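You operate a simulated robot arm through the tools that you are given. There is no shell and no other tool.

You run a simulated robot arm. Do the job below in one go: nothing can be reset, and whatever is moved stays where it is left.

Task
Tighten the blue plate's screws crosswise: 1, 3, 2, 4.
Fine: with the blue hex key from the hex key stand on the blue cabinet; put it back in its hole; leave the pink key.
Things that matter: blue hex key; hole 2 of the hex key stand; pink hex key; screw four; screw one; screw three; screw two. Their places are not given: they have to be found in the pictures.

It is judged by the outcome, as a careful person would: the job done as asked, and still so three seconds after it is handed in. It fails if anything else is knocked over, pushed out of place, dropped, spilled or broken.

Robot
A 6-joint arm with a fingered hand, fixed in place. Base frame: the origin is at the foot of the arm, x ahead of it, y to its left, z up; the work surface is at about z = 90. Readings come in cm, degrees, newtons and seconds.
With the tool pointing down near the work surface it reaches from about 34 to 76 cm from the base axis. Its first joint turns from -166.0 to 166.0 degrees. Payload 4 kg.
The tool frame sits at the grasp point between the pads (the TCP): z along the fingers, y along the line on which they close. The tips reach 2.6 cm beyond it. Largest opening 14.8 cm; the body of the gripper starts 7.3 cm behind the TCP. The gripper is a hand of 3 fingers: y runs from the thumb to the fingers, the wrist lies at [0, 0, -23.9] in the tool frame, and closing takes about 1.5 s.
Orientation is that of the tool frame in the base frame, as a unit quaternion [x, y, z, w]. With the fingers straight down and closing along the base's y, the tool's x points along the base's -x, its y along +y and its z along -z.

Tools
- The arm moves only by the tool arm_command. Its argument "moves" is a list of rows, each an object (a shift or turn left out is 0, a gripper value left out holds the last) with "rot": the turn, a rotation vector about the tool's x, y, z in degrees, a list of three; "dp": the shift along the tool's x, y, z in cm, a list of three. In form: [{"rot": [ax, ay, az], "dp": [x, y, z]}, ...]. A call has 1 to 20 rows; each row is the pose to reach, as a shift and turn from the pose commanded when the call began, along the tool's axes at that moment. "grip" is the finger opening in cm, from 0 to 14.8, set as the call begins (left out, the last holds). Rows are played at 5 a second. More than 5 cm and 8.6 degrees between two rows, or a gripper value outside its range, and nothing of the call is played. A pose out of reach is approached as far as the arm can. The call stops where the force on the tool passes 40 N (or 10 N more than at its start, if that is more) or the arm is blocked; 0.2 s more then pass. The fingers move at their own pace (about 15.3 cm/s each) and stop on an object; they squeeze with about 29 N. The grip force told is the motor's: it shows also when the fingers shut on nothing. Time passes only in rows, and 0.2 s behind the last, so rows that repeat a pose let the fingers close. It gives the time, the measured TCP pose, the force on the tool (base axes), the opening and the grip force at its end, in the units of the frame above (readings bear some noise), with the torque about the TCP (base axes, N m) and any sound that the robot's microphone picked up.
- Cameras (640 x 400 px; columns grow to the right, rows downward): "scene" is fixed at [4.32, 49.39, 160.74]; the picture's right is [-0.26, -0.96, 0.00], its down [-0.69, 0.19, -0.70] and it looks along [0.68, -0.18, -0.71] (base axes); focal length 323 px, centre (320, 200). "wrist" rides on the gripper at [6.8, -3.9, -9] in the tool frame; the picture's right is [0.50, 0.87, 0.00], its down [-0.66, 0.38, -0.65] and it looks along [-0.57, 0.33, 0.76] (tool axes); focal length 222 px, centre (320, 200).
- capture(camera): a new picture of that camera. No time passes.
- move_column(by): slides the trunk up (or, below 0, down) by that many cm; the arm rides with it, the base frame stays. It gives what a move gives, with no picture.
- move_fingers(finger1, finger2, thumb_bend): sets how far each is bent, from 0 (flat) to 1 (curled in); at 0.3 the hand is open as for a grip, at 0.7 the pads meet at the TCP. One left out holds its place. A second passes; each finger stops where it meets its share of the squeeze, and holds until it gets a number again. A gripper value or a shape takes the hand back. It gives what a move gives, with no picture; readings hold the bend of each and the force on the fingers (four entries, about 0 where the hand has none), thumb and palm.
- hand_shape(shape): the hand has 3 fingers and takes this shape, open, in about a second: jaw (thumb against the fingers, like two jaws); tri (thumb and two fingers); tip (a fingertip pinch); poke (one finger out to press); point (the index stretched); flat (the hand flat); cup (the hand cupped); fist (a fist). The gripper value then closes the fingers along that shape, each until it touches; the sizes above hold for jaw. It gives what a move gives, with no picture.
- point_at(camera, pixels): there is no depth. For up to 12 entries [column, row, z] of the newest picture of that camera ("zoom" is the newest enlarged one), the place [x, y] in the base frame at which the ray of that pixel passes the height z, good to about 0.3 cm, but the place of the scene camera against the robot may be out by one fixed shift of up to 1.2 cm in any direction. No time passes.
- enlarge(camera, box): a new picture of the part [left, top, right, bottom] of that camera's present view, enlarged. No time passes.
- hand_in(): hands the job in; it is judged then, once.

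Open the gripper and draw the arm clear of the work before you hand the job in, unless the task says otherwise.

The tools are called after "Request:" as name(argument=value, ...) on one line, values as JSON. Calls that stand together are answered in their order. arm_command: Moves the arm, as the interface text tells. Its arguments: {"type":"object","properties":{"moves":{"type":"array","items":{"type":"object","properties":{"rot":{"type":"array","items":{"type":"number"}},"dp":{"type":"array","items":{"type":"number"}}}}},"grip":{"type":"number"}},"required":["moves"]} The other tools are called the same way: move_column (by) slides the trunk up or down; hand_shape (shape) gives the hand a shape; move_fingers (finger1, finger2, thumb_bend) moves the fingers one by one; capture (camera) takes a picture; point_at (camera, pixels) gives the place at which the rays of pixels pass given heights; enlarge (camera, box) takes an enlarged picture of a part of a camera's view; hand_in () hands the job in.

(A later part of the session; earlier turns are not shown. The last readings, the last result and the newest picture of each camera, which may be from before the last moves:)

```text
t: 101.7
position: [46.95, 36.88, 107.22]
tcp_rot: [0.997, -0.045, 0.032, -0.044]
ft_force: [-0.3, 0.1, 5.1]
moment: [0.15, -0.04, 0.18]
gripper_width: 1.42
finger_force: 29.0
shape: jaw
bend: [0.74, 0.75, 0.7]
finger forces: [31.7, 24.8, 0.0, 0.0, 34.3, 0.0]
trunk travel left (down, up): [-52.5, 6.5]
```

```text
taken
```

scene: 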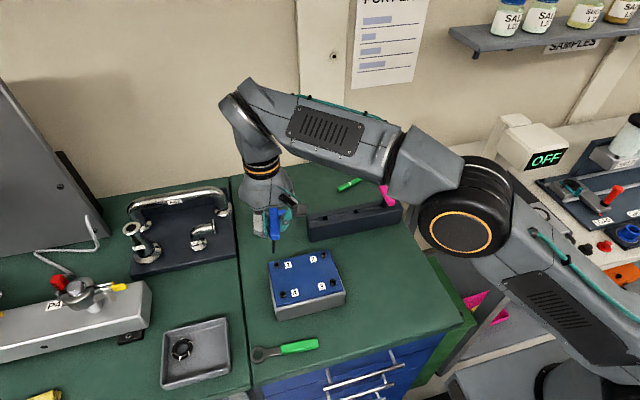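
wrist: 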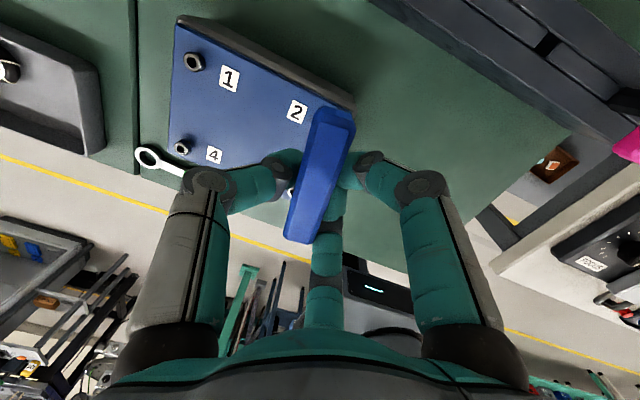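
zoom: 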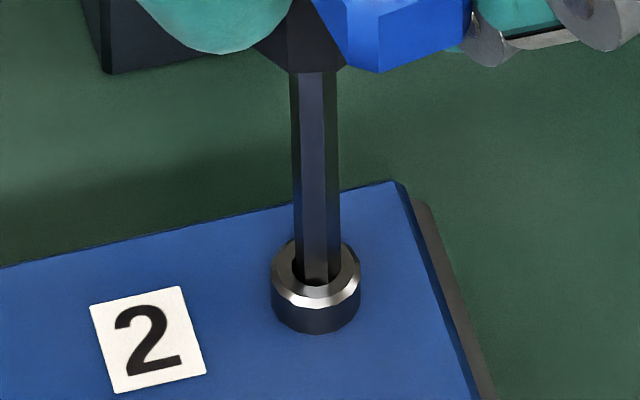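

Head stays at row 334 (no more sinking since 150°) and the grip is slipping at 0.18 N·m: screw 2 is tight. I lift the key out along its axis.

Request:
arm_command(moves=[{"dp": [0.02, -0.03, -0.3]}, {"dp": [0.05, -0.07, -0.8]}, {"dp": [0.09, -0.135, -1.5]}, {"dp": [0.155, -0.225, -2.5]}, {"dp": [0.22, -0.32, -3.5]}, {"dp": [0.31, -0.45, -5]}, {"dp": [0.31, -0.45, -5]}])

Request:
capture(camera="wrist")

Request:
enlarge(camera="wrist", box=[240, 105, 400, 255])

Request:
enlarge(camera="scene", box=[262, 242, 350, 304])

```text
t: 103.3
position: [47.07, 36.86, 112.36]
tcp_rot: [0.998, -0.045, 0.032, -0.043]
ft_force: [0.4, 0.0, -0.8]
moment: [-0.02, -0.01, -0.01]
gripper_width: 1.39
finger_force: 29.6
shape: jaw
bend: [0.74, 0.75, 0.7]
finger forces: [28.7, 26.2, 0.0, 0.0, 27.6, 0.1]
trunk travel left (down, up): [-52.5, 6.5]
```

```text
taken
```

wrist: 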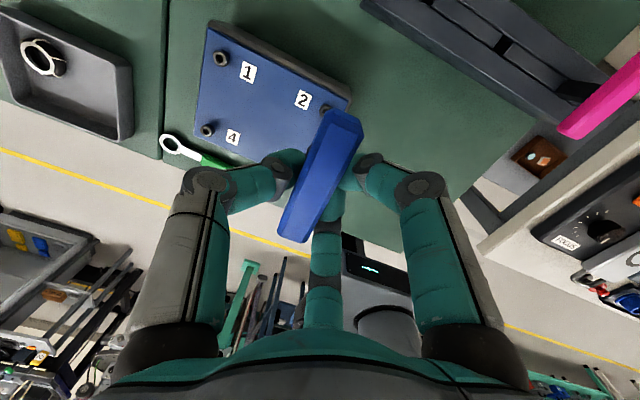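

```text
2.67 times, centred on (320, 180) of wrist
```

zoom: 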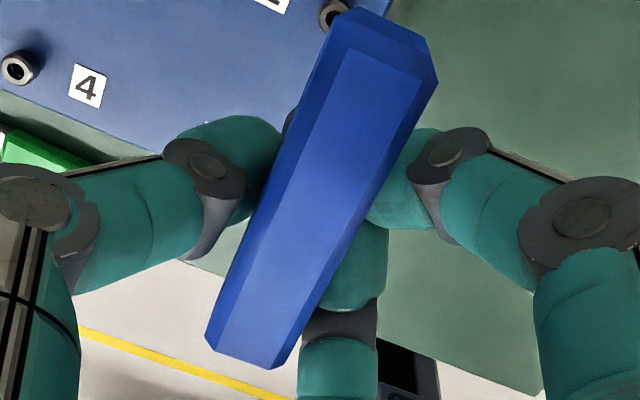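

```text
6.45 times, centred on (306, 273) of scene
```

zoom: 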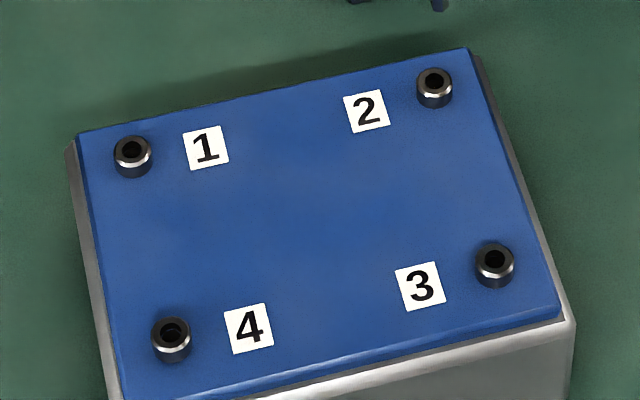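

Screw 2's head is lower as well; the handle skew in the grip is about 12°, still fine. Last is screw 4 near (40.2,48.5): I move above it while unwinding 185° about the key axis.

Request:
arm_command(moves=[{"rot": [0.52, -0.77, -8.45], "dp": [0, 0, -0.3]}, {"rot": [1.05, -1.53, -16.9], "dp": [-0.72, -1.16, -0.3]}, {"rot": [1.57, -2.3, -25.35], "dp": [-1.43, -2.32, -0.3]}, {"rot": [2.1, -3.06, -33.8], "dp": [-2.15, -3.49, -0.3]}, {"rot": [2.62, -3.83, -42.25], "dp": [-2.87, -4.65, -0.3]}, {"rot": [3.14, -4.59, -50.7], "dp": [-3.59, -5.81, -0.3]}, {"rot": [3.67, -5.36, -59.15], "dp": [-4.3, -6.97, -0.2]}, {"rot": [4.19, -6.12, -67.6], "dp": [-5.02, -8.13, -0.1]}, {"rot": [4.72, -6.89, -76.05], "dp": [-5.74, -9.3, 0]}, {"rot": [5.24, -7.65, -84.5], "dp": [-6.45, -10.46, 0.05]}, {"rot": [5.76, -8.42, -92.95], "dp": [-7.17, -11.62, 0.05]}, {"rot": [6.29, -9.18, -101.4], "dp": [-7.17, -11.62, 0.05]}, {"rot": [6.81, -9.95, -109.85], "dp": [-7.17, -11.62, 0.05]}, {"rot": [7.34, -10.71, -118.3], "dp": [-7.17, -11.62, 0.05]}, {"rot": [7.86, -11.48, -126.75], "dp": [-7.17, -11.62, 0.05]}, {"rot": [8.38, -12.24, -135.2], "dp": [-7.17, -11.62, 0.05]}, {"rot": [8.91, -13.01, -143.65], "dp": [-7.17, -11.62, 0.05]}, {"rot": [9.43, -13.77, -152.1], "dp": [-7.17, -11.62, 0.05]}, {"rot": [9.96, -14.54, -160.55], "dp": [-7.17, -11.62, 0.05]}, {"rot": [10.48, -15.3, -169], "dp": [-7.17, -11.62, 0.05]}])

Request:
arm_command(moves=[{"rot": [0.46, -0.68, -7.46]}, {"rot": [0.93, -1.35, -14.91]}, {"rot": [0.93, -1.35, -14.91]}])

Request:
capture(camera="wrist")

Request:
enlarge(camera="wrist", box=[300, 105, 348, 135])

Request:
enlarge(camera="scene", box=[258, 265, 314, 300])

```text
t: 107.5
position: [40.8, 48.99, 112.92]
tcp_rot: [0.129, 0.99, -0.04, -0.038]
ft_force: [0.1, 0.3, -1.0]
moment: [-0.01, -0.02, 0.0]
gripper_width: 1.4
finger_force: 28.6
shape: jaw
bend: [0.74, 0.75, 0.7]
finger forces: [28.7, 24.9, 0.0, 0.1, 27.4, 0.0]
trunk travel left (down, up): [-52.5, 6.5]
```

```text
t: 108.3
position: [40.85, 49.07, 112.8]
tcp_rot: [0.0, 0.999, -0.044, -0.032]
ft_force: [-0.6, 0.1, 0.6]
moment: [0.02, -0.01, 0.0]
gripper_width: 1.42
finger_force: 29.0
shape: jaw
bend: [0.74, 0.75, 0.7]
finger forces: [28.9, 24.8, 0.0, 0.0, 27.3, 0.1]
trunk travel left (down, up): [-52.5, 6.5]
```

```text
taken
```

wrist: 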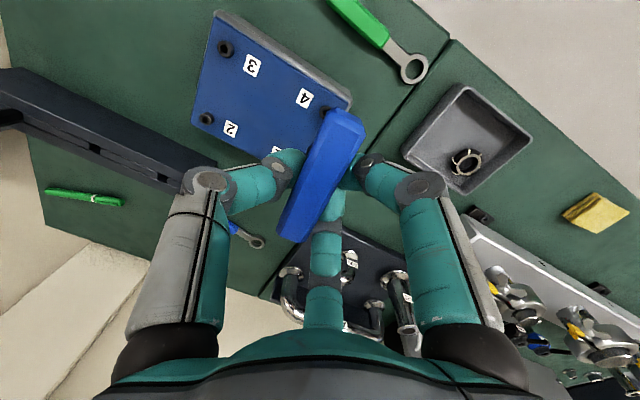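

```text
13.33 times, centred on (324, 120) of wrist
```

zoom: 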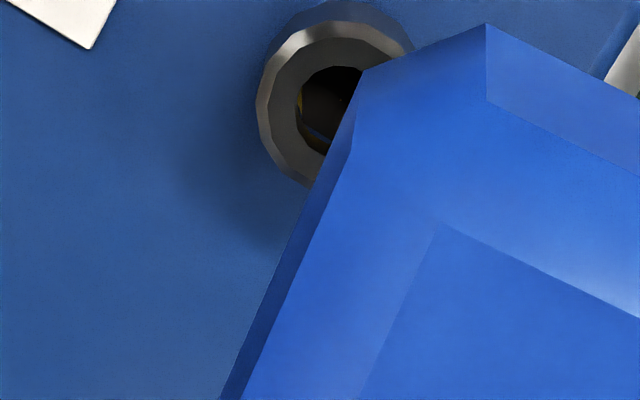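

```text
11.43 times, centred on (286, 282) of scene
```

zoom: 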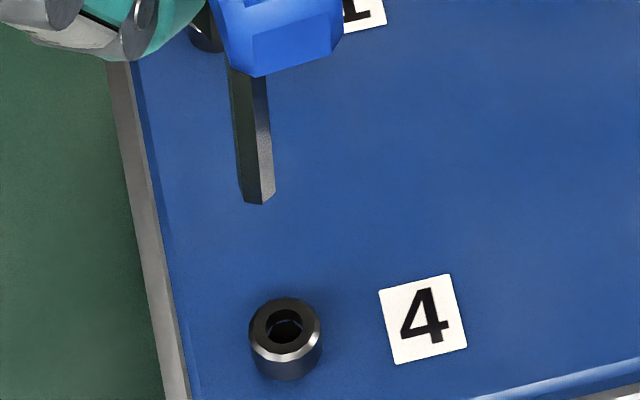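

The handle now hides the tip from the wrist camera, so I rely on the scene view and the handle's place. I zoom in more on the key in the scene and on the handle in the wrist view to judge the lean.

Request:
enlarge(camera="scene", box=[262, 262, 302, 287])

Request:
enlarge(camera="wrist", box=[240, 105, 400, 255])

Request:
enlarge(camera="scene", box=[230, 190, 340, 280])

```text
16.00 times, centred on (282, 274) of scene
```

zoom: 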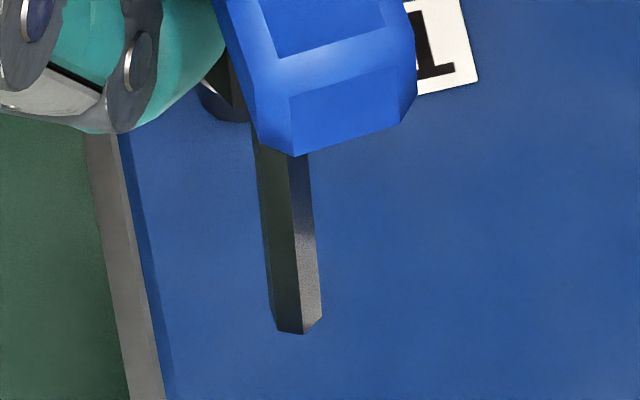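

```text
2.67 times, centred on (320, 180) of wrist
```

zoom: 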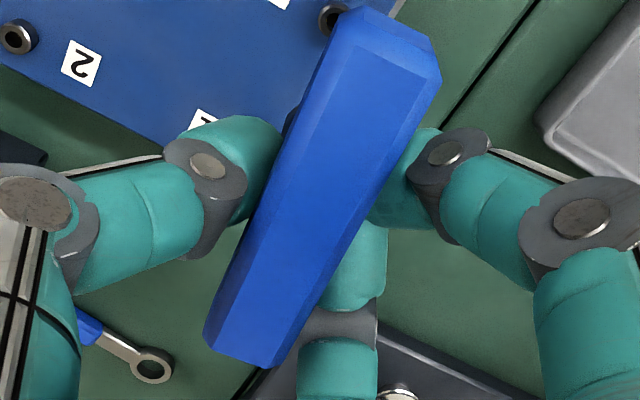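

```text
4.44 times, centred on (285, 235) of scene
```

zoom: 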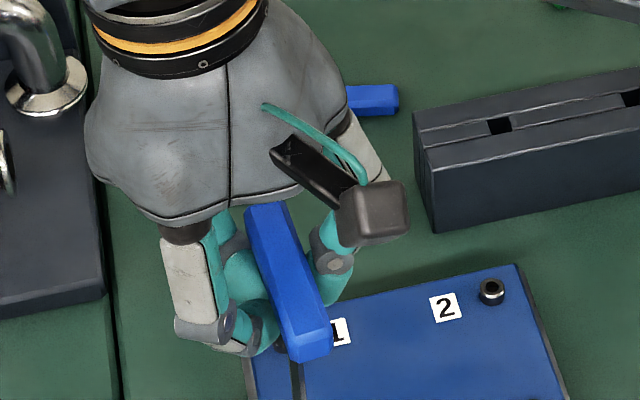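

The key leans by about 2° more now (bottom toward +x,+y). I correct with a small tilt [1.7,1.15,0]° and the matching shift, then view again.

Request:
arm_command(moves=[{"rot": [0.85, 0.58, 0], "dp": [-0.03, 0.12, -0.01]}, {"rot": [1.7, 1.15, 0], "dp": [-0.06, 0.23, -0.02]}, {"rot": [1.7, 1.15, 0], "dp": [-0.06, 0.23, -0.02]}])

Request:
enlarge(camera="scene", box=[262, 262, 302, 287])

Request:
enlarge(camera="scene", box=[258, 265, 314, 300])

```text
t: 109.1
position: [40.98, 49.26, 112.89]
tcp_rot: [0.0, 0.997, -0.059, -0.041]
ft_force: [0.0, -0.5, -0.2]
moment: [0.01, 0.0, 0.03]
gripper_width: 1.4
finger_force: 29.2
shape: jaw
bend: [0.74, 0.75, 0.7]
finger forces: [28.8, 24.7, 0.0, 0.0, 27.4, 0.0]
trunk travel left (down, up): [-52.5, 6.5]
```

```text
16.00 times, centred on (282, 274) of scene
```

zoom: 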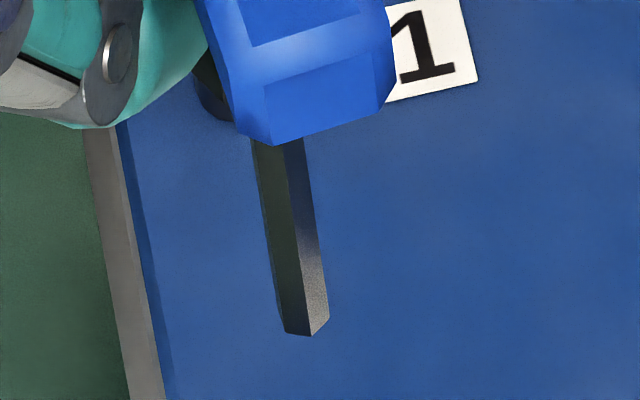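

```text
11.43 times, centred on (286, 282) of scene
```

zoom: 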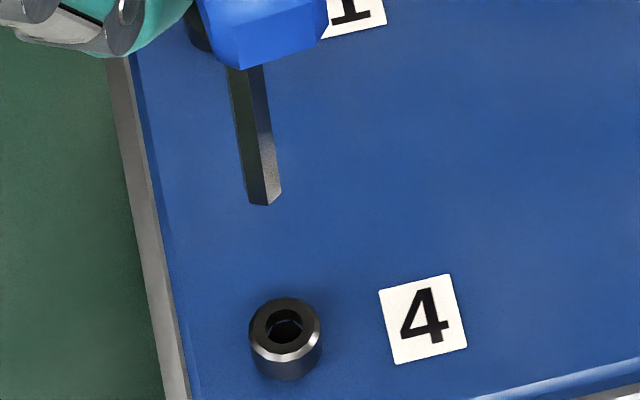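

The key is now upright within 1° and its tip projects onto screw 4. I descend 4.2 cm along its axis and look again.

Request:
arm_command(moves=[{"dp": [-0.08, 0.12, 0.99]}, {"dp": [-0.16, 0.24, 1.98]}, {"dp": [-0.24, 0.36, 2.97]}, {"dp": [-0.3, 0.45, 3.71]}, {"dp": [-0.34, 0.5, 4.15]}, {"dp": [-0.34, 0.5, 4.15]}])

Request:
enlarge(camera="scene", box=[263, 276, 303, 301])

Request:
enlarge(camera="wrist", box=[304, 100, 344, 125])

```text
t: 110.5
position: [41.08, 49.38, 108.65]
tcp_rot: [0.0, 0.997, -0.059, -0.041]
ft_force: [-0.5, 0.4, -0.5]
moment: [-0.01, -0.01, 0.01]
gripper_width: 1.41
finger_force: 29.1
shape: jaw
bend: [0.74, 0.75, 0.7]
finger forces: [28.8, 24.8, 0.0, 0.0, 27.3, 0.1]
trunk travel left (down, up): [-52.5, 6.5]
```

```text
16.00 times, centred on (283, 288) of scene
```

zoom: 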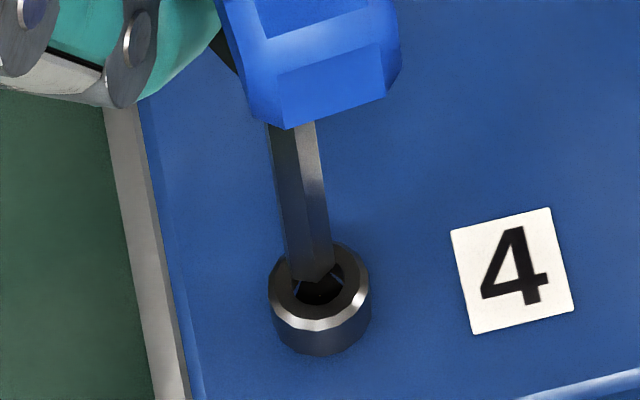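

```text
16.00 times, centred on (324, 112) of wrist
```

zoom: 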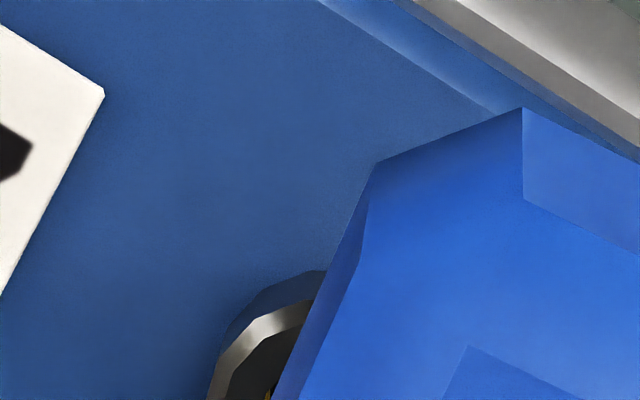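

I need the socket position in the wrist view too, so I enlarge a little lower there.

Request:
enlarge(camera="wrist", box=[304, 112, 344, 137])

Request:
enlarge(camera="scene", box=[272, 281, 296, 296])

```text
16.00 times, centred on (324, 124) of wrist
```

zoom: 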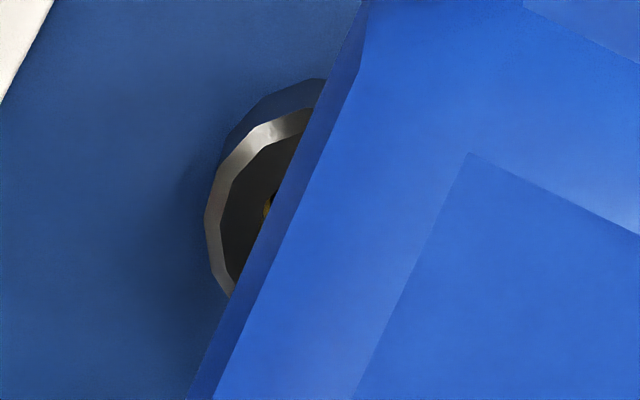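

```text
16.00 times, centred on (284, 288) of scene
```

zoom: 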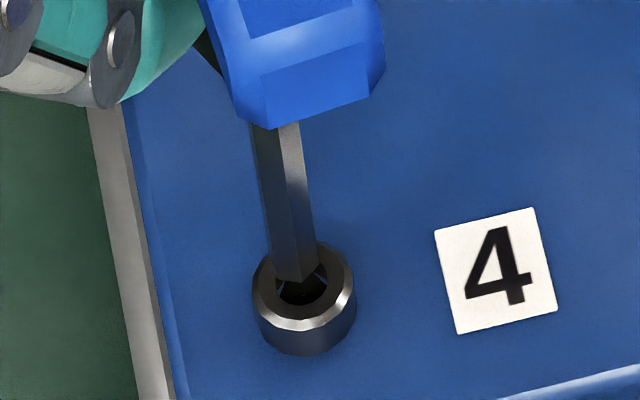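

The scene says the tip must go about 0.13 cm to the right (−y). I shift (+0.06,−0.15) and lower 0.25 cm, then look again.

Request:
arm_command(moves=[{"dp": [-0.06, -0.15, 0]}, {"dp": [-0.07, -0.135, 0.12]}, {"dp": [-0.08, -0.12, 0.25]}, {"dp": [-0.08, -0.12, 0.25]}])

Request:
enlarge(camera="scene", box=[263, 276, 303, 301])

Request:
enlarge(camera="wrist", box=[304, 112, 344, 137])

```text
t: 111.5
position: [40.93, 49.23, 108.33]
tcp_rot: [0.0, 0.997, -0.06, -0.042]
ft_force: [0.0, -0.7, -0.2]
moment: [0.01, 0.03, -0.03]
gripper_width: 1.38
finger_force: 28.9
shape: jaw
bend: [0.74, 0.75, 0.7]
finger forces: [28.7, 24.8, 0.1, 0.0, 27.3, 0.0]
trunk travel left (down, up): [-52.5, 6.5]
```

```text
16.00 times, centred on (283, 288) of scene
```

zoom: 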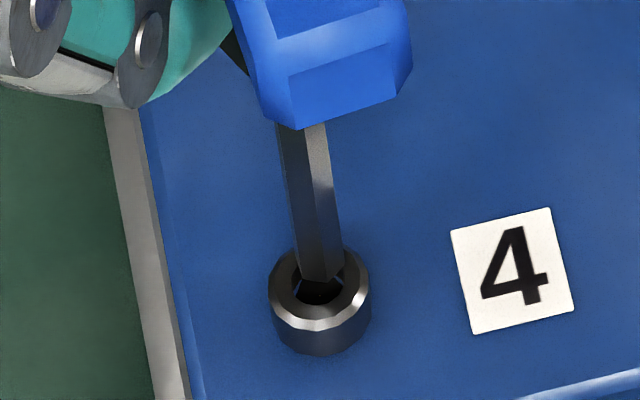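

```text
16.00 times, centred on (324, 124) of wrist
```

zoom: 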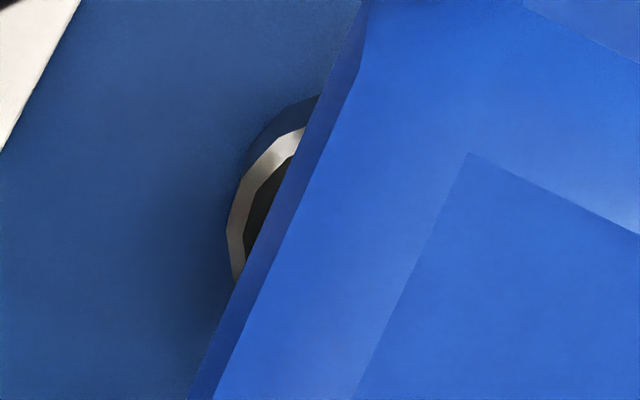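

Sideways aligned in the scene now (key and ring both at column 320). I lower another 0.2 cm and check whether it enters.

Request:
arm_command(moves=[{"dp": [-0.008, 0.012, 0.1]}, {"dp": [-0.016, 0.024, 0.2]}, {"dp": [-0.016, 0.024, 0.2]}])

Request:
enlarge(camera="scene", box=[263, 276, 303, 301])

```text
t: 112.3
position: [40.82, 49.33, 108.26]
tcp_rot: [0.0, 0.997, -0.06, -0.042]
ft_force: [-0.8, 0.3, -0.1]
moment: [0.01, 0.01, -0.03]
gripper_width: 1.41
finger_force: 28.8
shape: jaw
bend: [0.74, 0.75, 0.7]
finger forces: [28.7, 24.8, 0.0, 0.1, 27.3, 0.0]
trunk travel left (down, up): [-52.5, 6.5]
```

```text
16.00 times, centred on (283, 288) of scene
```

zoom: 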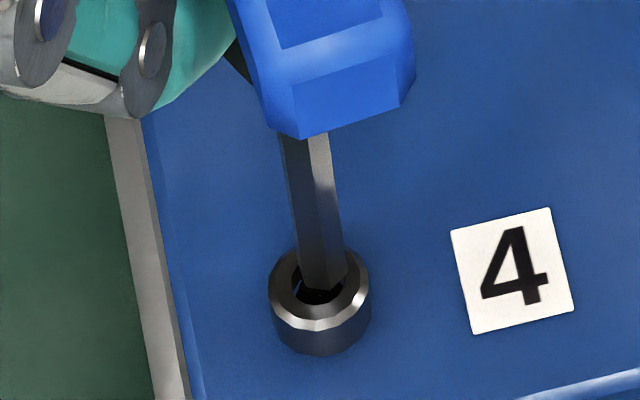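

The tip is about 0.15 cm above the socket and centred. I lower another 0.5 cm in small steps.

Request:
arm_command(moves=[{"dp": [-0.008, 0.03, 0.1]}, {"dp": [-0.016, 0.04, 0.2]}, {"dp": [-0.024, 0.05, 0.3]}, {"dp": [-0.033, 0.065, 0.4]}, {"dp": [-0.041, 0.078, 0.5]}, {"dp": [-0.041, 0.078, 0.5]}])

Request:
enlarge(camera="scene", box=[263, 276, 303, 301])

Request:
enlarge(camera="wrist", box=[304, 112, 344, 137])

```text
t: 113.7
position: [40.97, 49.3, 107.66]
tcp_rot: [0.0, 0.997, -0.059, -0.042]
ft_force: [0.3, 0.4, -0.6]
moment: [0.06, -0.01, -0.03]
gripper_width: 1.39
finger_force: 28.9
shape: jaw
bend: [0.74, 0.75, 0.7]
finger forces: [29.1, 24.8, 0.0, 0.0, 27.1, 0.0]
trunk travel left (down, up): [-52.5, 6.5]
```

```text
16.00 times, centred on (283, 288) of scene
```

zoom: 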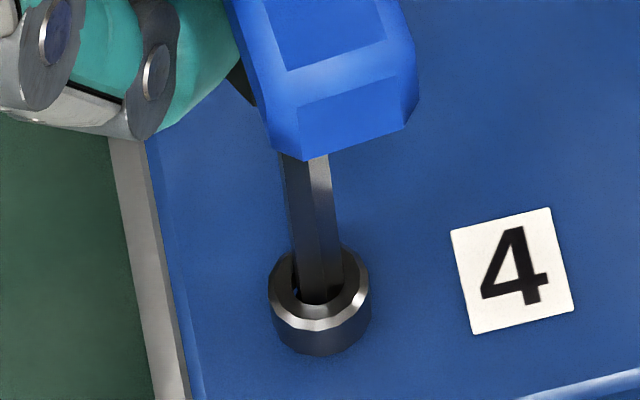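

```text
16.00 times, centred on (324, 124) of wrist
```

zoom: 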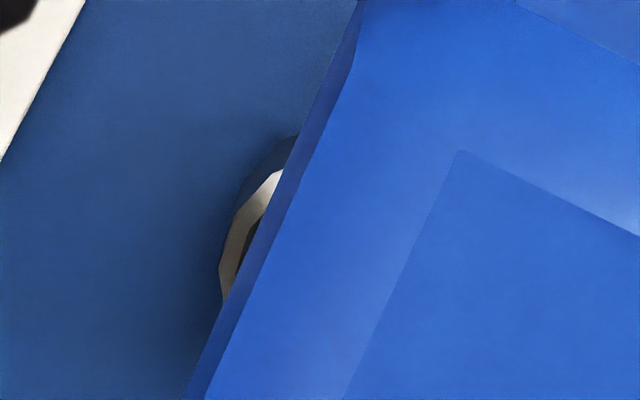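

It slid into the socket freely. I lower another 0.15 cm to reach the bottom.

Request:
arm_command(moves=[{"dp": [-0.006, 0.008, 0.07]}, {"dp": [-0.012, 0.018, 0.15]}, {"dp": [-0.012, 0.018, 0.15]}])

```text
t: 114.5
position: [40.96, 49.23, 107.57]
tcp_rot: [0.0, 0.997, -0.059, -0.042]
ft_force: [0.7, 0.6, 4.5]
moment: [0.05, 0.04, -0.05]
gripper_width: 1.39
finger_force: 28.9
shape: jaw
bend: [0.74, 0.75, 0.7]
finger forces: [29.6, 25.4, 0.0, 0.0, 27.6, 0.1]
trunk travel left (down, up): [-52.5, 6.5]
```

Contact at 4.5 N. I turn 40° clockwise about the key's axis with slight feed.

Request:
arm_command(moves=[{"rot": [-0.41, 0.6, 4.95], "dp": [-0.068, -0.067, 0.023]}, {"rot": [-0.81, 1.19, 9.9], "dp": [-0.129, -0.139, 0.042]}, {"rot": [-1.22, 1.79, 14.84], "dp": [-0.183, -0.216, 0.062]}, {"rot": [-1.62, 2.38, 19.79], "dp": [-0.23, -0.298, 0.078]}, {"rot": [-2.03, 2.98, 24.74], "dp": [-0.27, -0.384, 0.096]}, {"rot": [-2.43, 3.58, 29.69], "dp": [-0.301, -0.472, 0.114]}, {"rot": [-2.84, 4.17, 34.63], "dp": [-0.325, -0.564, 0.128]}, {"rot": [-3.24, 4.77, 39.58], "dp": [-0.339, -0.657, 0.143]}])

Request:
enlarge(camera="scene", box=[263, 276, 303, 301])

```text
t: 116.3
position: [41.41, 48.52, 107.55]
tcp_rot: [0.342, 0.937, -0.042, -0.06]
ft_force: [0.6, 0.5, 7.1]
moment: [0.11, 0.13, 0.0]
gripper_width: 1.42
finger_force: 28.8
shape: jaw
bend: [0.74, 0.75, 0.7]
finger forces: [30.9, 24.7, 0.0, 0.0, 28.3, 0.0]
trunk travel left (down, up): [-52.5, 6.5]
```

```text
16.00 times, centred on (283, 288) of scene
```

zoom: 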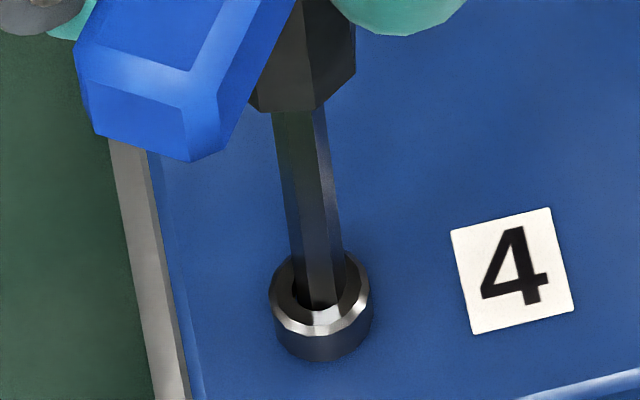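

Sinking as it turns (row 355→361) with small side forces. Two more 40° turns.

Request:
arm_command(moves=[{"rot": [-0.41, 0.6, 4.95], "dp": [-0.066, -0.068, 0.01]}, {"rot": [-0.81, 1.19, 9.9], "dp": [-0.127, -0.142, 0.02]}, {"rot": [-1.22, 1.79, 14.84], "dp": [-0.181, -0.22, 0.031]}, {"rot": [-1.62, 2.38, 19.79], "dp": [-0.227, -0.302, 0.044]}, {"rot": [-2.03, 2.98, 24.74], "dp": [-0.267, -0.388, 0.058]}, {"rot": [-2.43, 3.58, 29.69], "dp": [-0.298, -0.478, 0.072]}, {"rot": [-2.84, 4.17, 34.63], "dp": [-0.322, -0.569, 0.087]}, {"rot": [-3.24, 4.77, 39.58], "dp": [-0.336, -0.662, 0.104]}])

Request:
arm_command(moves=[{"rot": [-0.41, 0.6, 4.95], "dp": [-0.067, -0.068, 0.011]}, {"rot": [-0.81, 1.19, 9.9], "dp": [-0.127, -0.141, 0.023]}, {"rot": [-1.22, 1.79, 14.84], "dp": [-0.181, -0.219, 0.036]}, {"rot": [-1.62, 2.38, 19.79], "dp": [-0.228, -0.301, 0.05]}, {"rot": [-2.03, 2.98, 24.74], "dp": [-0.267, -0.387, 0.066]}, {"rot": [-2.43, 3.58, 29.69], "dp": [-0.299, -0.476, 0.082]}, {"rot": [-2.84, 4.17, 34.63], "dp": [-0.323, -0.567, 0.099]}, {"rot": [-3.24, 4.77, 39.58], "dp": [-0.337, -0.66, 0.117]}])

Request:
enlarge(camera="scene", box=[263, 276, 303, 301])

Request:
capture(camera="wrist")

```text
t: 118.1
position: [41.19, 47.79, 107.46]
tcp_rot: [0.642, 0.763, -0.02, -0.071]
ft_force: [-0.2, -0.1, 1.7]
moment: [0.07, 0.04, 0.04]
gripper_width: 1.41
finger_force: 29.3
shape: jaw
bend: [0.74, 0.75, 0.7]
finger forces: [30.1, 24.1, 0.0, 0.0, 28.1, 0.1]
trunk travel left (down, up): [-52.5, 6.5]
```

```text
t: 119.9
position: [40.64, 47.45, 107.32]
tcp_rot: [0.864, 0.498, 0.004, -0.073]
ft_force: [-1.0, -0.1, 0.6]
moment: [0.05, 0.07, 0.09]
gripper_width: 1.4
finger_force: 28.9
shape: jaw
bend: [0.74, 0.75, 0.7]
finger forces: [29.7, 23.5, 0.1, 0.1, 28.4, 0.0]
trunk travel left (down, up): [-52.5, 6.5]
```

```text
16.00 times, centred on (283, 288) of scene
```

zoom: 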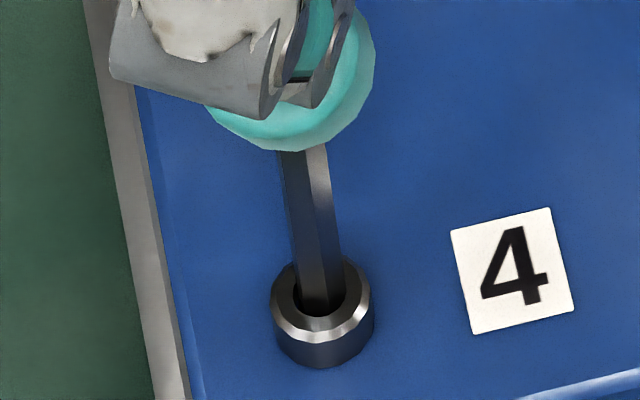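

```text
taken
```

wrist: 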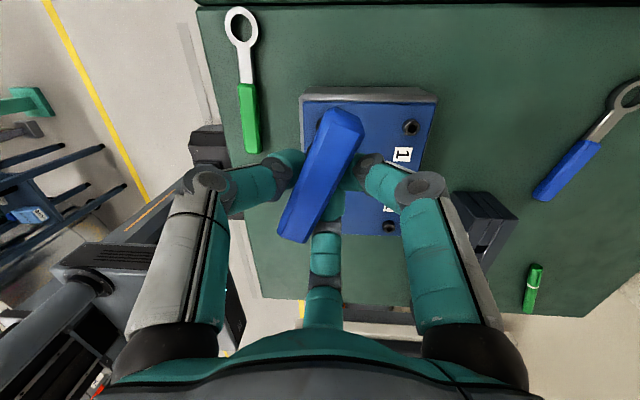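

120° turned, head at row 368, torque 0.09 N·m. Another 30° with a bit more feed.

Request:
arm_command(moves=[{"rot": [-0.41, 0.6, 4.95], "dp": [-0.068, -0.065, 0.033]}, {"rot": [-0.81, 1.19, 9.9], "dp": [-0.13, -0.136, 0.061]}, {"rot": [-1.22, 1.79, 14.84], "dp": [-0.185, -0.213, 0.086]}, {"rot": [-1.62, 2.38, 19.79], "dp": [-0.232, -0.294, 0.107]}, {"rot": [-2.03, 2.98, 24.74], "dp": [-0.272, -0.38, 0.125]}, {"rot": [-2.43, 3.58, 29.69], "dp": [-0.304, -0.469, 0.143]}])

Request:
enlarge(camera="scene", box=[263, 276, 303, 301])

```text
t: 121.3
position: [40.05, 47.32, 107.22]
tcp_rot: [0.964, 0.257, 0.024, -0.069]
ft_force: [-0.7, 0.8, 4.0]
moment: [0.12, 0.01, 0.09]
gripper_width: 1.43
finger_force: 29.0
shape: jaw
bend: [0.74, 0.75, 0.7]
finger forces: [30.4, 24.1, 0.1, 0.0, 29.8, 0.1]
trunk travel left (down, up): [-52.5, 6.5]
```

```text
16.00 times, centred on (283, 288) of scene
```

zoom: 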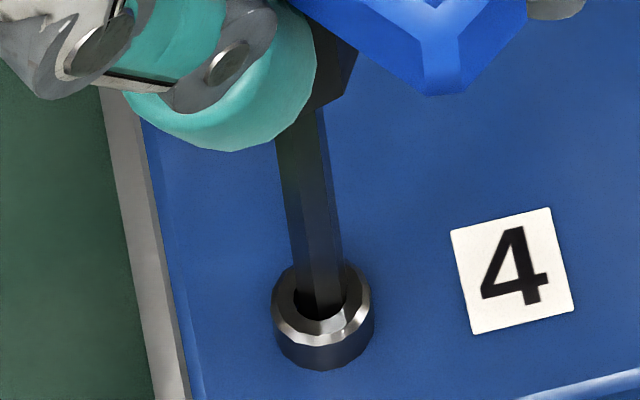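

Head at row 371 now. I turn 20° and then 15° more to bring it to full torque.

Request:
arm_command(moves=[{"rot": [-0.41, 0.6, 4.95], "dp": [-0.067, -0.067, 0.015]}, {"rot": [-0.81, 1.19, 9.9], "dp": [-0.128, -0.14, 0.03]}, {"rot": [-1.22, 1.79, 14.84], "dp": [-0.182, -0.218, 0.042]}, {"rot": [-1.62, 2.38, 19.79], "dp": [-0.228, -0.3, 0.055]}])

Request:
arm_command(moves=[{"rot": [-0.32, 0.48, 3.96], "dp": [-0.053, -0.055, 0.003]}, {"rot": [-0.65, 0.95, 7.92], "dp": [-0.102, -0.113, 0.006]}, {"rot": [-0.97, 1.43, 11.87], "dp": [-0.146, -0.172, 0.01]}, {"rot": [-1.22, 1.79, 14.84], "dp": [-0.179, -0.222, 0.012]}, {"rot": [-1.22, 1.79, 14.84], "dp": [-0.179, -0.222, 0.012]}])

Request:
enlarge(camera="scene", box=[263, 276, 303, 301])

Request:
capture(camera="wrist")

```text
t: 122.3
position: [39.54, 47.53, 107.13]
tcp_rot: [0.994, 0.086, 0.035, -0.064]
ft_force: [-0.8, 1.1, 5.7]
moment: [0.16, 0.0, 0.17]
gripper_width: 1.39
finger_force: 29.4
shape: jaw
bend: [0.74, 0.75, 0.7]
finger forces: [31.7, 0.1, 0.1, 0.0, 32.8, 0.0]
trunk travel left (down, up): [-52.5, 6.5]
```

```text
t: 123.5
position: [39.36, 47.67, 107.15]
tcp_rot: [0.996, -0.045, 0.042, -0.058]
ft_force: [0.1, 1.1, 5.2]
moment: [0.18, -0.04, 0.24]
gripper_width: 1.41
finger_force: 28.9
shape: jaw
bend: [0.74, 0.75, 0.7]
finger forces: [32.3, 0.6, 0.1, 0.0, 34.1, 0.0]
trunk travel left (down, up): [-52.5, 6.5]
```

```text
16.00 times, centred on (283, 288) of scene
```

zoom: 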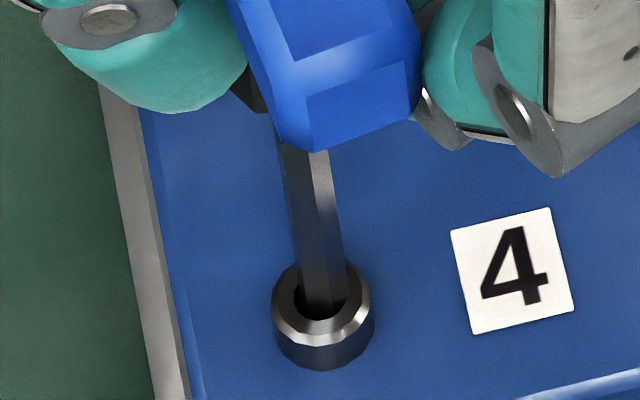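

```text
taken
```

wrist: 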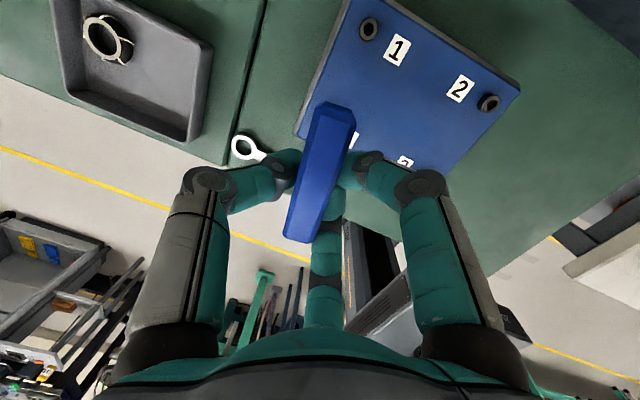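

Screw 4's head stays at row 371 with 0.24 N·m: tight. Finger 2 has lost contact through the wind-up, so I ease back 6° about the key axis just to release the elastic twist before lifting.

Request:
arm_command(moves=[{"rot": [0.24, -0.36, -2.97], "dp": [0.042, 0.038, 0]}, {"rot": [0.49, -0.72, -5.94], "dp": [0.087, 0.075, -0.01]}, {"rot": [0.49, -0.72, -5.94], "dp": [0.087, 0.075, -0.01]}])

Request:
enlarge(camera="wrist", box=[240, 95, 400, 255])

```text
t: 124.3
position: [39.45, 47.71, 107.14]
tcp_rot: [0.997, 0.009, 0.039, -0.06]
ft_force: [-1.0, 1.0, 3.0]
moment: [0.15, 0.05, 0.23]
gripper_width: 1.4
finger_force: 29.5
shape: jaw
bend: [0.74, 0.75, 0.7]
finger forces: [32.1, 0.6, 0.1, 0.0, 33.2, 0.1]
trunk travel left (down, up): [-52.5, 6.5]
```

```text
2.50 times, centred on (320, 175) of wrist
```

zoom: 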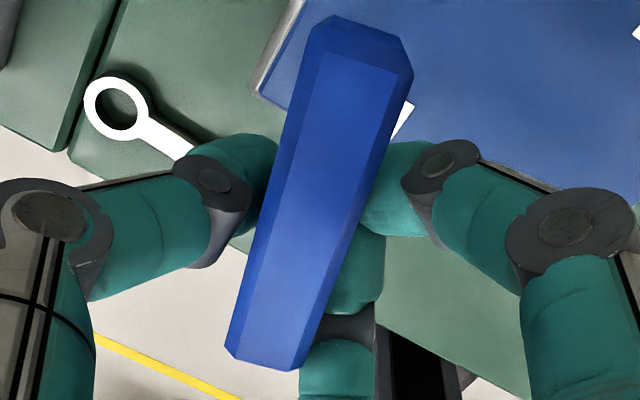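

Torque is still 0.23 N·m, so the wind-up is larger. I ease back 6° more.

Request:
arm_command(moves=[{"rot": [0.24, -0.36, -2.97], "dp": [0.042, 0.038, 0]}, {"rot": [0.49, -0.72, -5.94], "dp": [0.087, 0.075, -0.01]}, {"rot": [0.49, -0.72, -5.94], "dp": [0.087, 0.075, -0.01]}])

Request:
enlarge(camera="wrist", box=[240, 95, 400, 255])

Request:
enlarge(camera="scene", box=[263, 276, 303, 301])

```text
t: 125.1
position: [39.6, 47.54, 107.28]
tcp_rot: [0.996, 0.061, 0.035, -0.062]
ft_force: [-0.1, 0.7, 2.1]
moment: [0.14, 0.0, 0.2]
gripper_width: 1.4
finger_force: 28.8
shape: jaw
bend: [0.74, 0.75, 0.7]
finger forces: [31.9, 0.5, 0.1, 0.0, 32.8, 0.0]
trunk travel left (down, up): [-52.5, 6.5]
```

```text
2.50 times, centred on (320, 175) of wrist
```

zoom: 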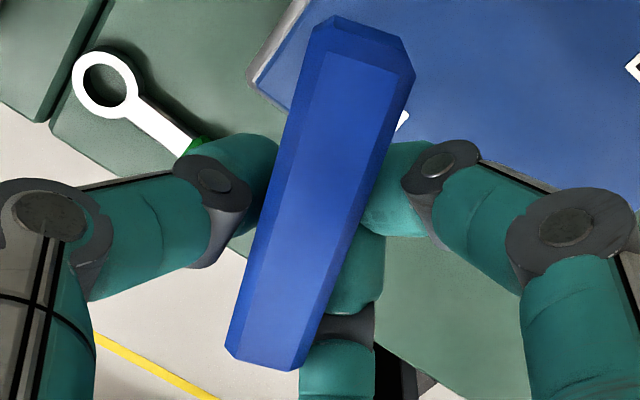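

```text
16.00 times, centred on (283, 288) of scene
```

zoom: 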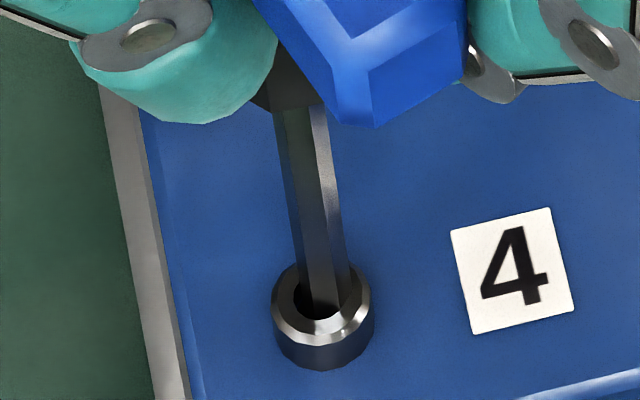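

The torque is only falling slowly (0.20 N·m), and it still pushes in the tight direction. I ease back 8° more, so that the key is not lifted under twist with just two fingers pressing.

Request:
arm_command(moves=[{"rot": [0.32, -0.48, -3.96], "dp": [0.057, 0.05, 0]}, {"rot": [0.65, -0.95, -7.92], "dp": [0.117, 0.098, -0.005]}, {"rot": [0.65, -0.95, -7.92], "dp": [0.117, 0.098, -0.005]}])

Request:
enlarge(camera="wrist", box=[240, 95, 400, 255])

Request:
enlarge(camera="scene", box=[263, 276, 303, 301])

```text
t: 125.9
position: [39.63, 47.44, 107.22]
tcp_rot: [0.989, 0.131, 0.031, -0.065]
ft_force: [-1.6, 2.1, 1.0]
moment: [0.12, 0.05, 0.21]
gripper_width: 1.43
finger_force: 29.3
shape: jaw
bend: [0.74, 0.75, 0.7]
finger forces: [32.1, 0.2, 0.1, 0.0, 32.1, 0.1]
trunk travel left (down, up): [-52.5, 6.5]
```

```text
2.50 times, centred on (320, 175) of wrist
```

zoom: 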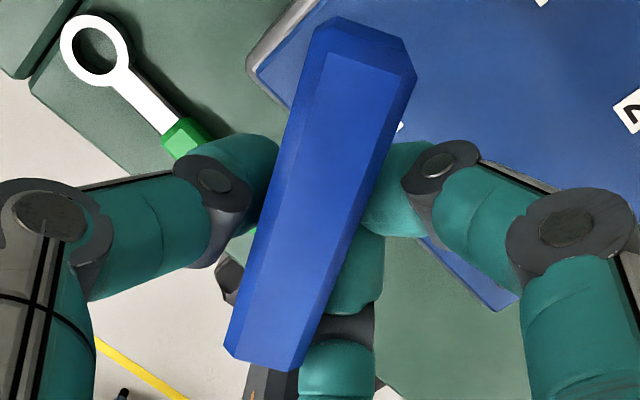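

```text
16.00 times, centred on (283, 288) of scene
```

zoom: 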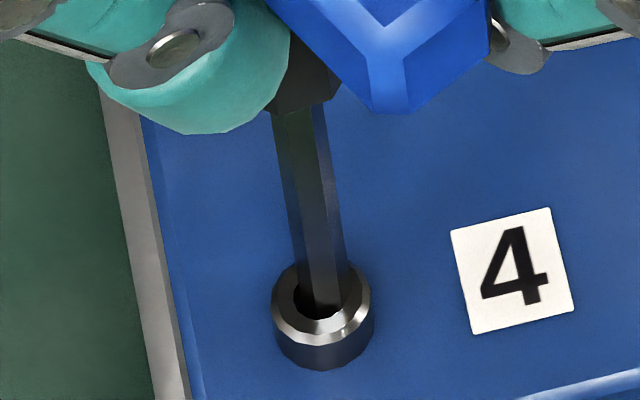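

Torque holds at 0.21 N·m: the thumb and finger 1 squeeze as a couple because finger 2 isn't touching, and the key follows the hand. To be sure screw 4 is left tight I turn those 20° forward again, then lift as with the others.

Request:
arm_command(moves=[{"rot": [-0.41, 0.6, 4.95], "dp": [-0.066, -0.069, 0.02]}, {"rot": [-0.81, 1.19, 9.9], "dp": [-0.126, -0.143, 0.035]}, {"rot": [-1.22, 1.79, 14.84], "dp": [-0.179, -0.222, 0.04]}, {"rot": [-1.62, 2.38, 19.79], "dp": [-0.225, -0.305, 0.045]}, {"rot": [-1.62, 2.38, 19.79], "dp": [-0.225, -0.305, 0.045]}])

Request:
enlarge(camera="wrist", box=[240, 95, 400, 255])

Request:
enlarge(camera="scene", box=[263, 276, 303, 301])

```text
t: 127.1
position: [39.35, 47.71, 107.24]
tcp_rot: [0.996, -0.044, 0.042, -0.059]
ft_force: [-0.7, 2.3, 3.1]
moment: [0.15, -0.01, 0.26]
gripper_width: 1.4
finger_force: 28.6
shape: jaw
bend: [0.74, 0.75, 0.7]
finger forces: [32.1, 0.9, 0.0, 0.1, 33.7, 0.0]
trunk travel left (down, up): [-52.5, 6.5]
```

```text
2.50 times, centred on (320, 175) of wrist
```

zoom: 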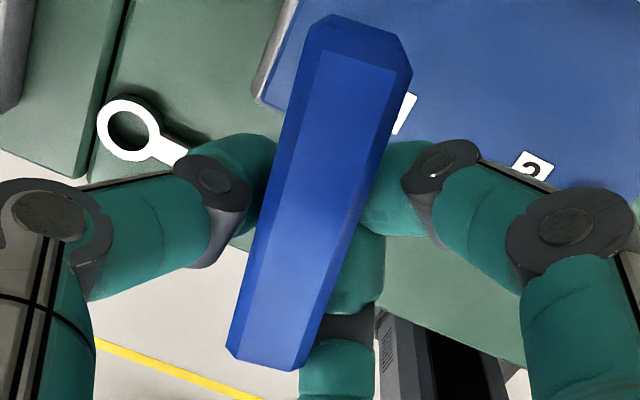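

```text
16.00 times, centred on (283, 288) of scene
```

zoom: 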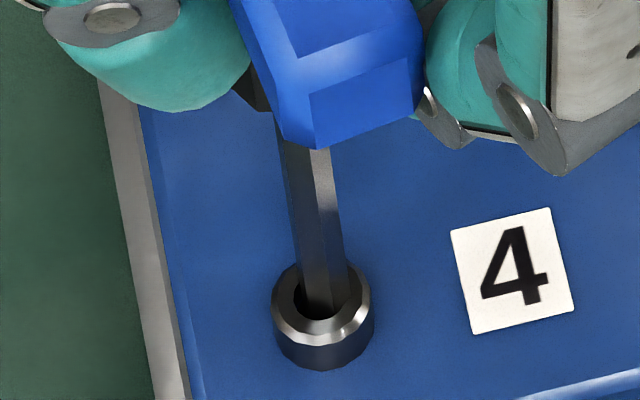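

Back at 0.26 N·m with the head fully down. I lift the key straight out along its axis, slowly at first.

Request:
arm_command(moves=[{"dp": [0.012, -0.018, -0.15]}, {"dp": [0.024, -0.036, -0.3]}, {"dp": [0.04, -0.06, -0.5]}, {"dp": [0.065, -0.095, -0.8]}, {"dp": [0.12, -0.18, -1.5]}, {"dp": [0.2, -0.3, -2.5]}, {"dp": [0.28, -0.42, -3.5]}, {"dp": [0.4, -0.6, -5]}, {"dp": [0.4, -0.6, -5]}])

Request:
capture(camera="wrist")

Request:
enlarge(camera="wrist", box=[240, 95, 400, 255])

Request:
enlarge(camera="scene", box=[262, 232, 350, 304])

```text
t: 129.1
position: [39.54, 47.61, 112.28]
tcp_rot: [0.996, -0.044, 0.042, -0.058]
ft_force: [-0.7, 0.5, -0.7]
moment: [0.01, 0.03, 0.01]
gripper_width: 1.43
finger_force: 29.1
shape: jaw
bend: [0.74, 0.75, 0.7]
finger forces: [31.4, 0.0, 0.1, 0.0, 28.0, 0.0]
trunk travel left (down, up): [-52.5, 6.5]
```

```text
taken
```

wrist: 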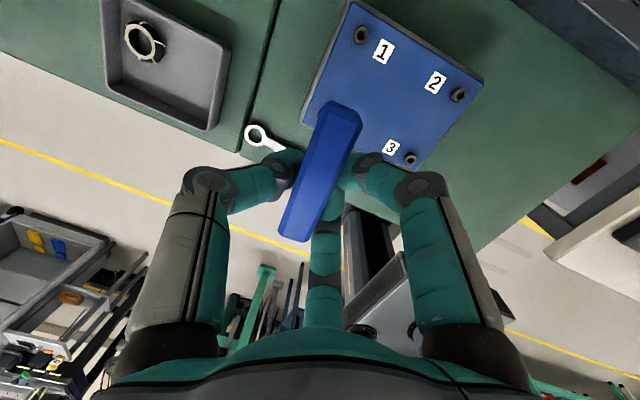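

```text
2.50 times, centred on (320, 175) of wrist
```

zoom: 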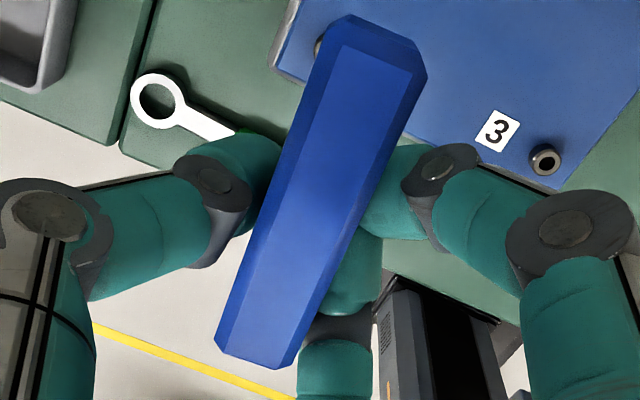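

```text
5.56 times, centred on (306, 268) of scene
```

zoom: 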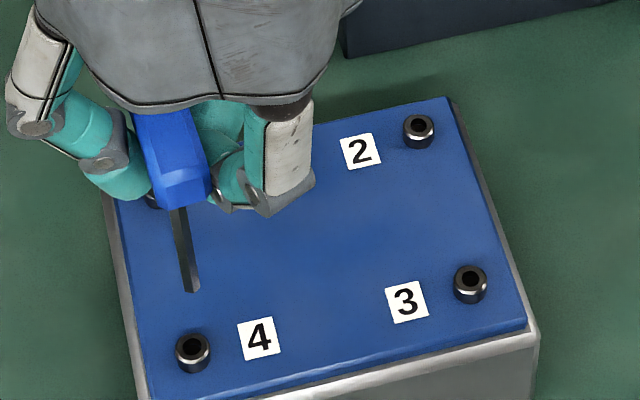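

The key is still held, by thumb and finger 1. I check the tightened screws closely in the wrist view.

Request:
enlarge(camera="wrist", box=[320, 0, 500, 180])

Request:
enlarge(camera="scene", box=[265, 275, 345, 305])

```text
2.22 times, centred on (410, 90) of wrist
```

zoom: 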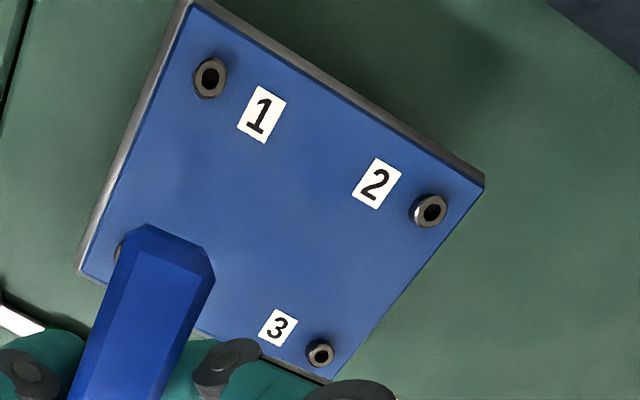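

```text
8.00 times, centred on (305, 290) of scene
```

zoom: 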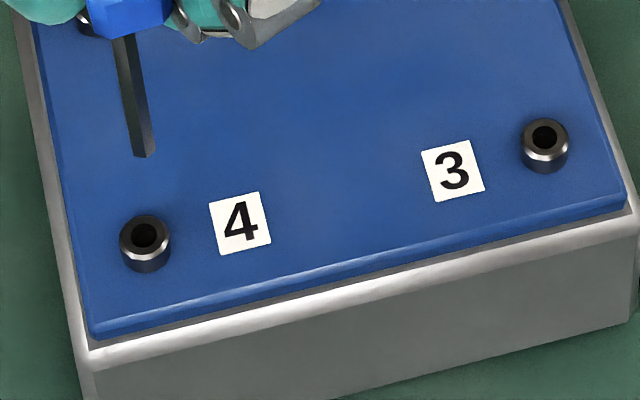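

All four heads sit down on the plate. Now I carry the key back toward hole 2 of the stand, raising it first and turning 7° so that the handle will lie along x again.

Request:
arm_command(moves=[{"dp": [0.09, -0.13, -1.09]}, {"dp": [0.18, -0.26, -2.18]}, {"dp": [2.13, 1.68, -2.26]}, {"dp": [4.08, 3.63, -2.33]}, {"dp": [6.04, 5.57, -2.41]}, {"dp": [7.99, 7.52, -2.48]}, {"dp": [9.94, 9.46, -2.56]}, {"dp": [11.89, 11.4, -2.64]}, {"dp": [13.84, 13.35, -2.71]}, {"dp": [15.8, 15.29, -2.79]}, {"dp": [17.75, 17.24, -2.86]}, {"dp": [19.7, 19.18, -2.94], "rot": [-0.29, 0.42, 3.46]}, {"dp": [21.65, 21.12, -3.02], "rot": [-0.57, 0.83, 6.93]}, {"dp": [21.65, 21.12, -3.02], "rot": [-0.57, 0.83, 6.93]}])

Request:
capture(camera="wrist")

Request:
capture(camera="scene")

```text
t: 132.1
position: [58.71, 24.6, 114.49]
tcp_rot: [0.992, -0.106, 0.045, -0.055]
ft_force: [-0.3, -0.5, -1.2]
moment: [0.0, -0.01, 0.02]
gripper_width: 1.4
finger_force: 28.9
shape: jaw
bend: [0.74, 0.75, 0.7]
finger forces: [31.3, 0.1, 0.0, 0.0, 27.7, 0.0]
trunk travel left (down, up): [-52.5, 6.5]
```

```text
taken
```

wrist: 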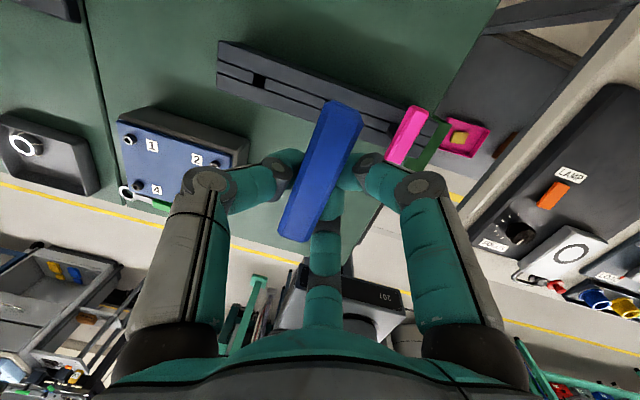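

```text
taken
```

scene: 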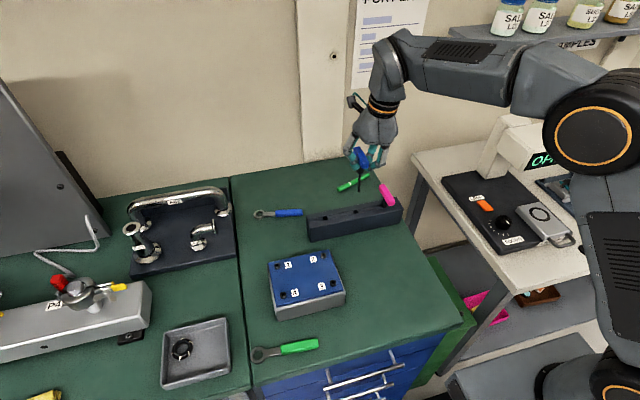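

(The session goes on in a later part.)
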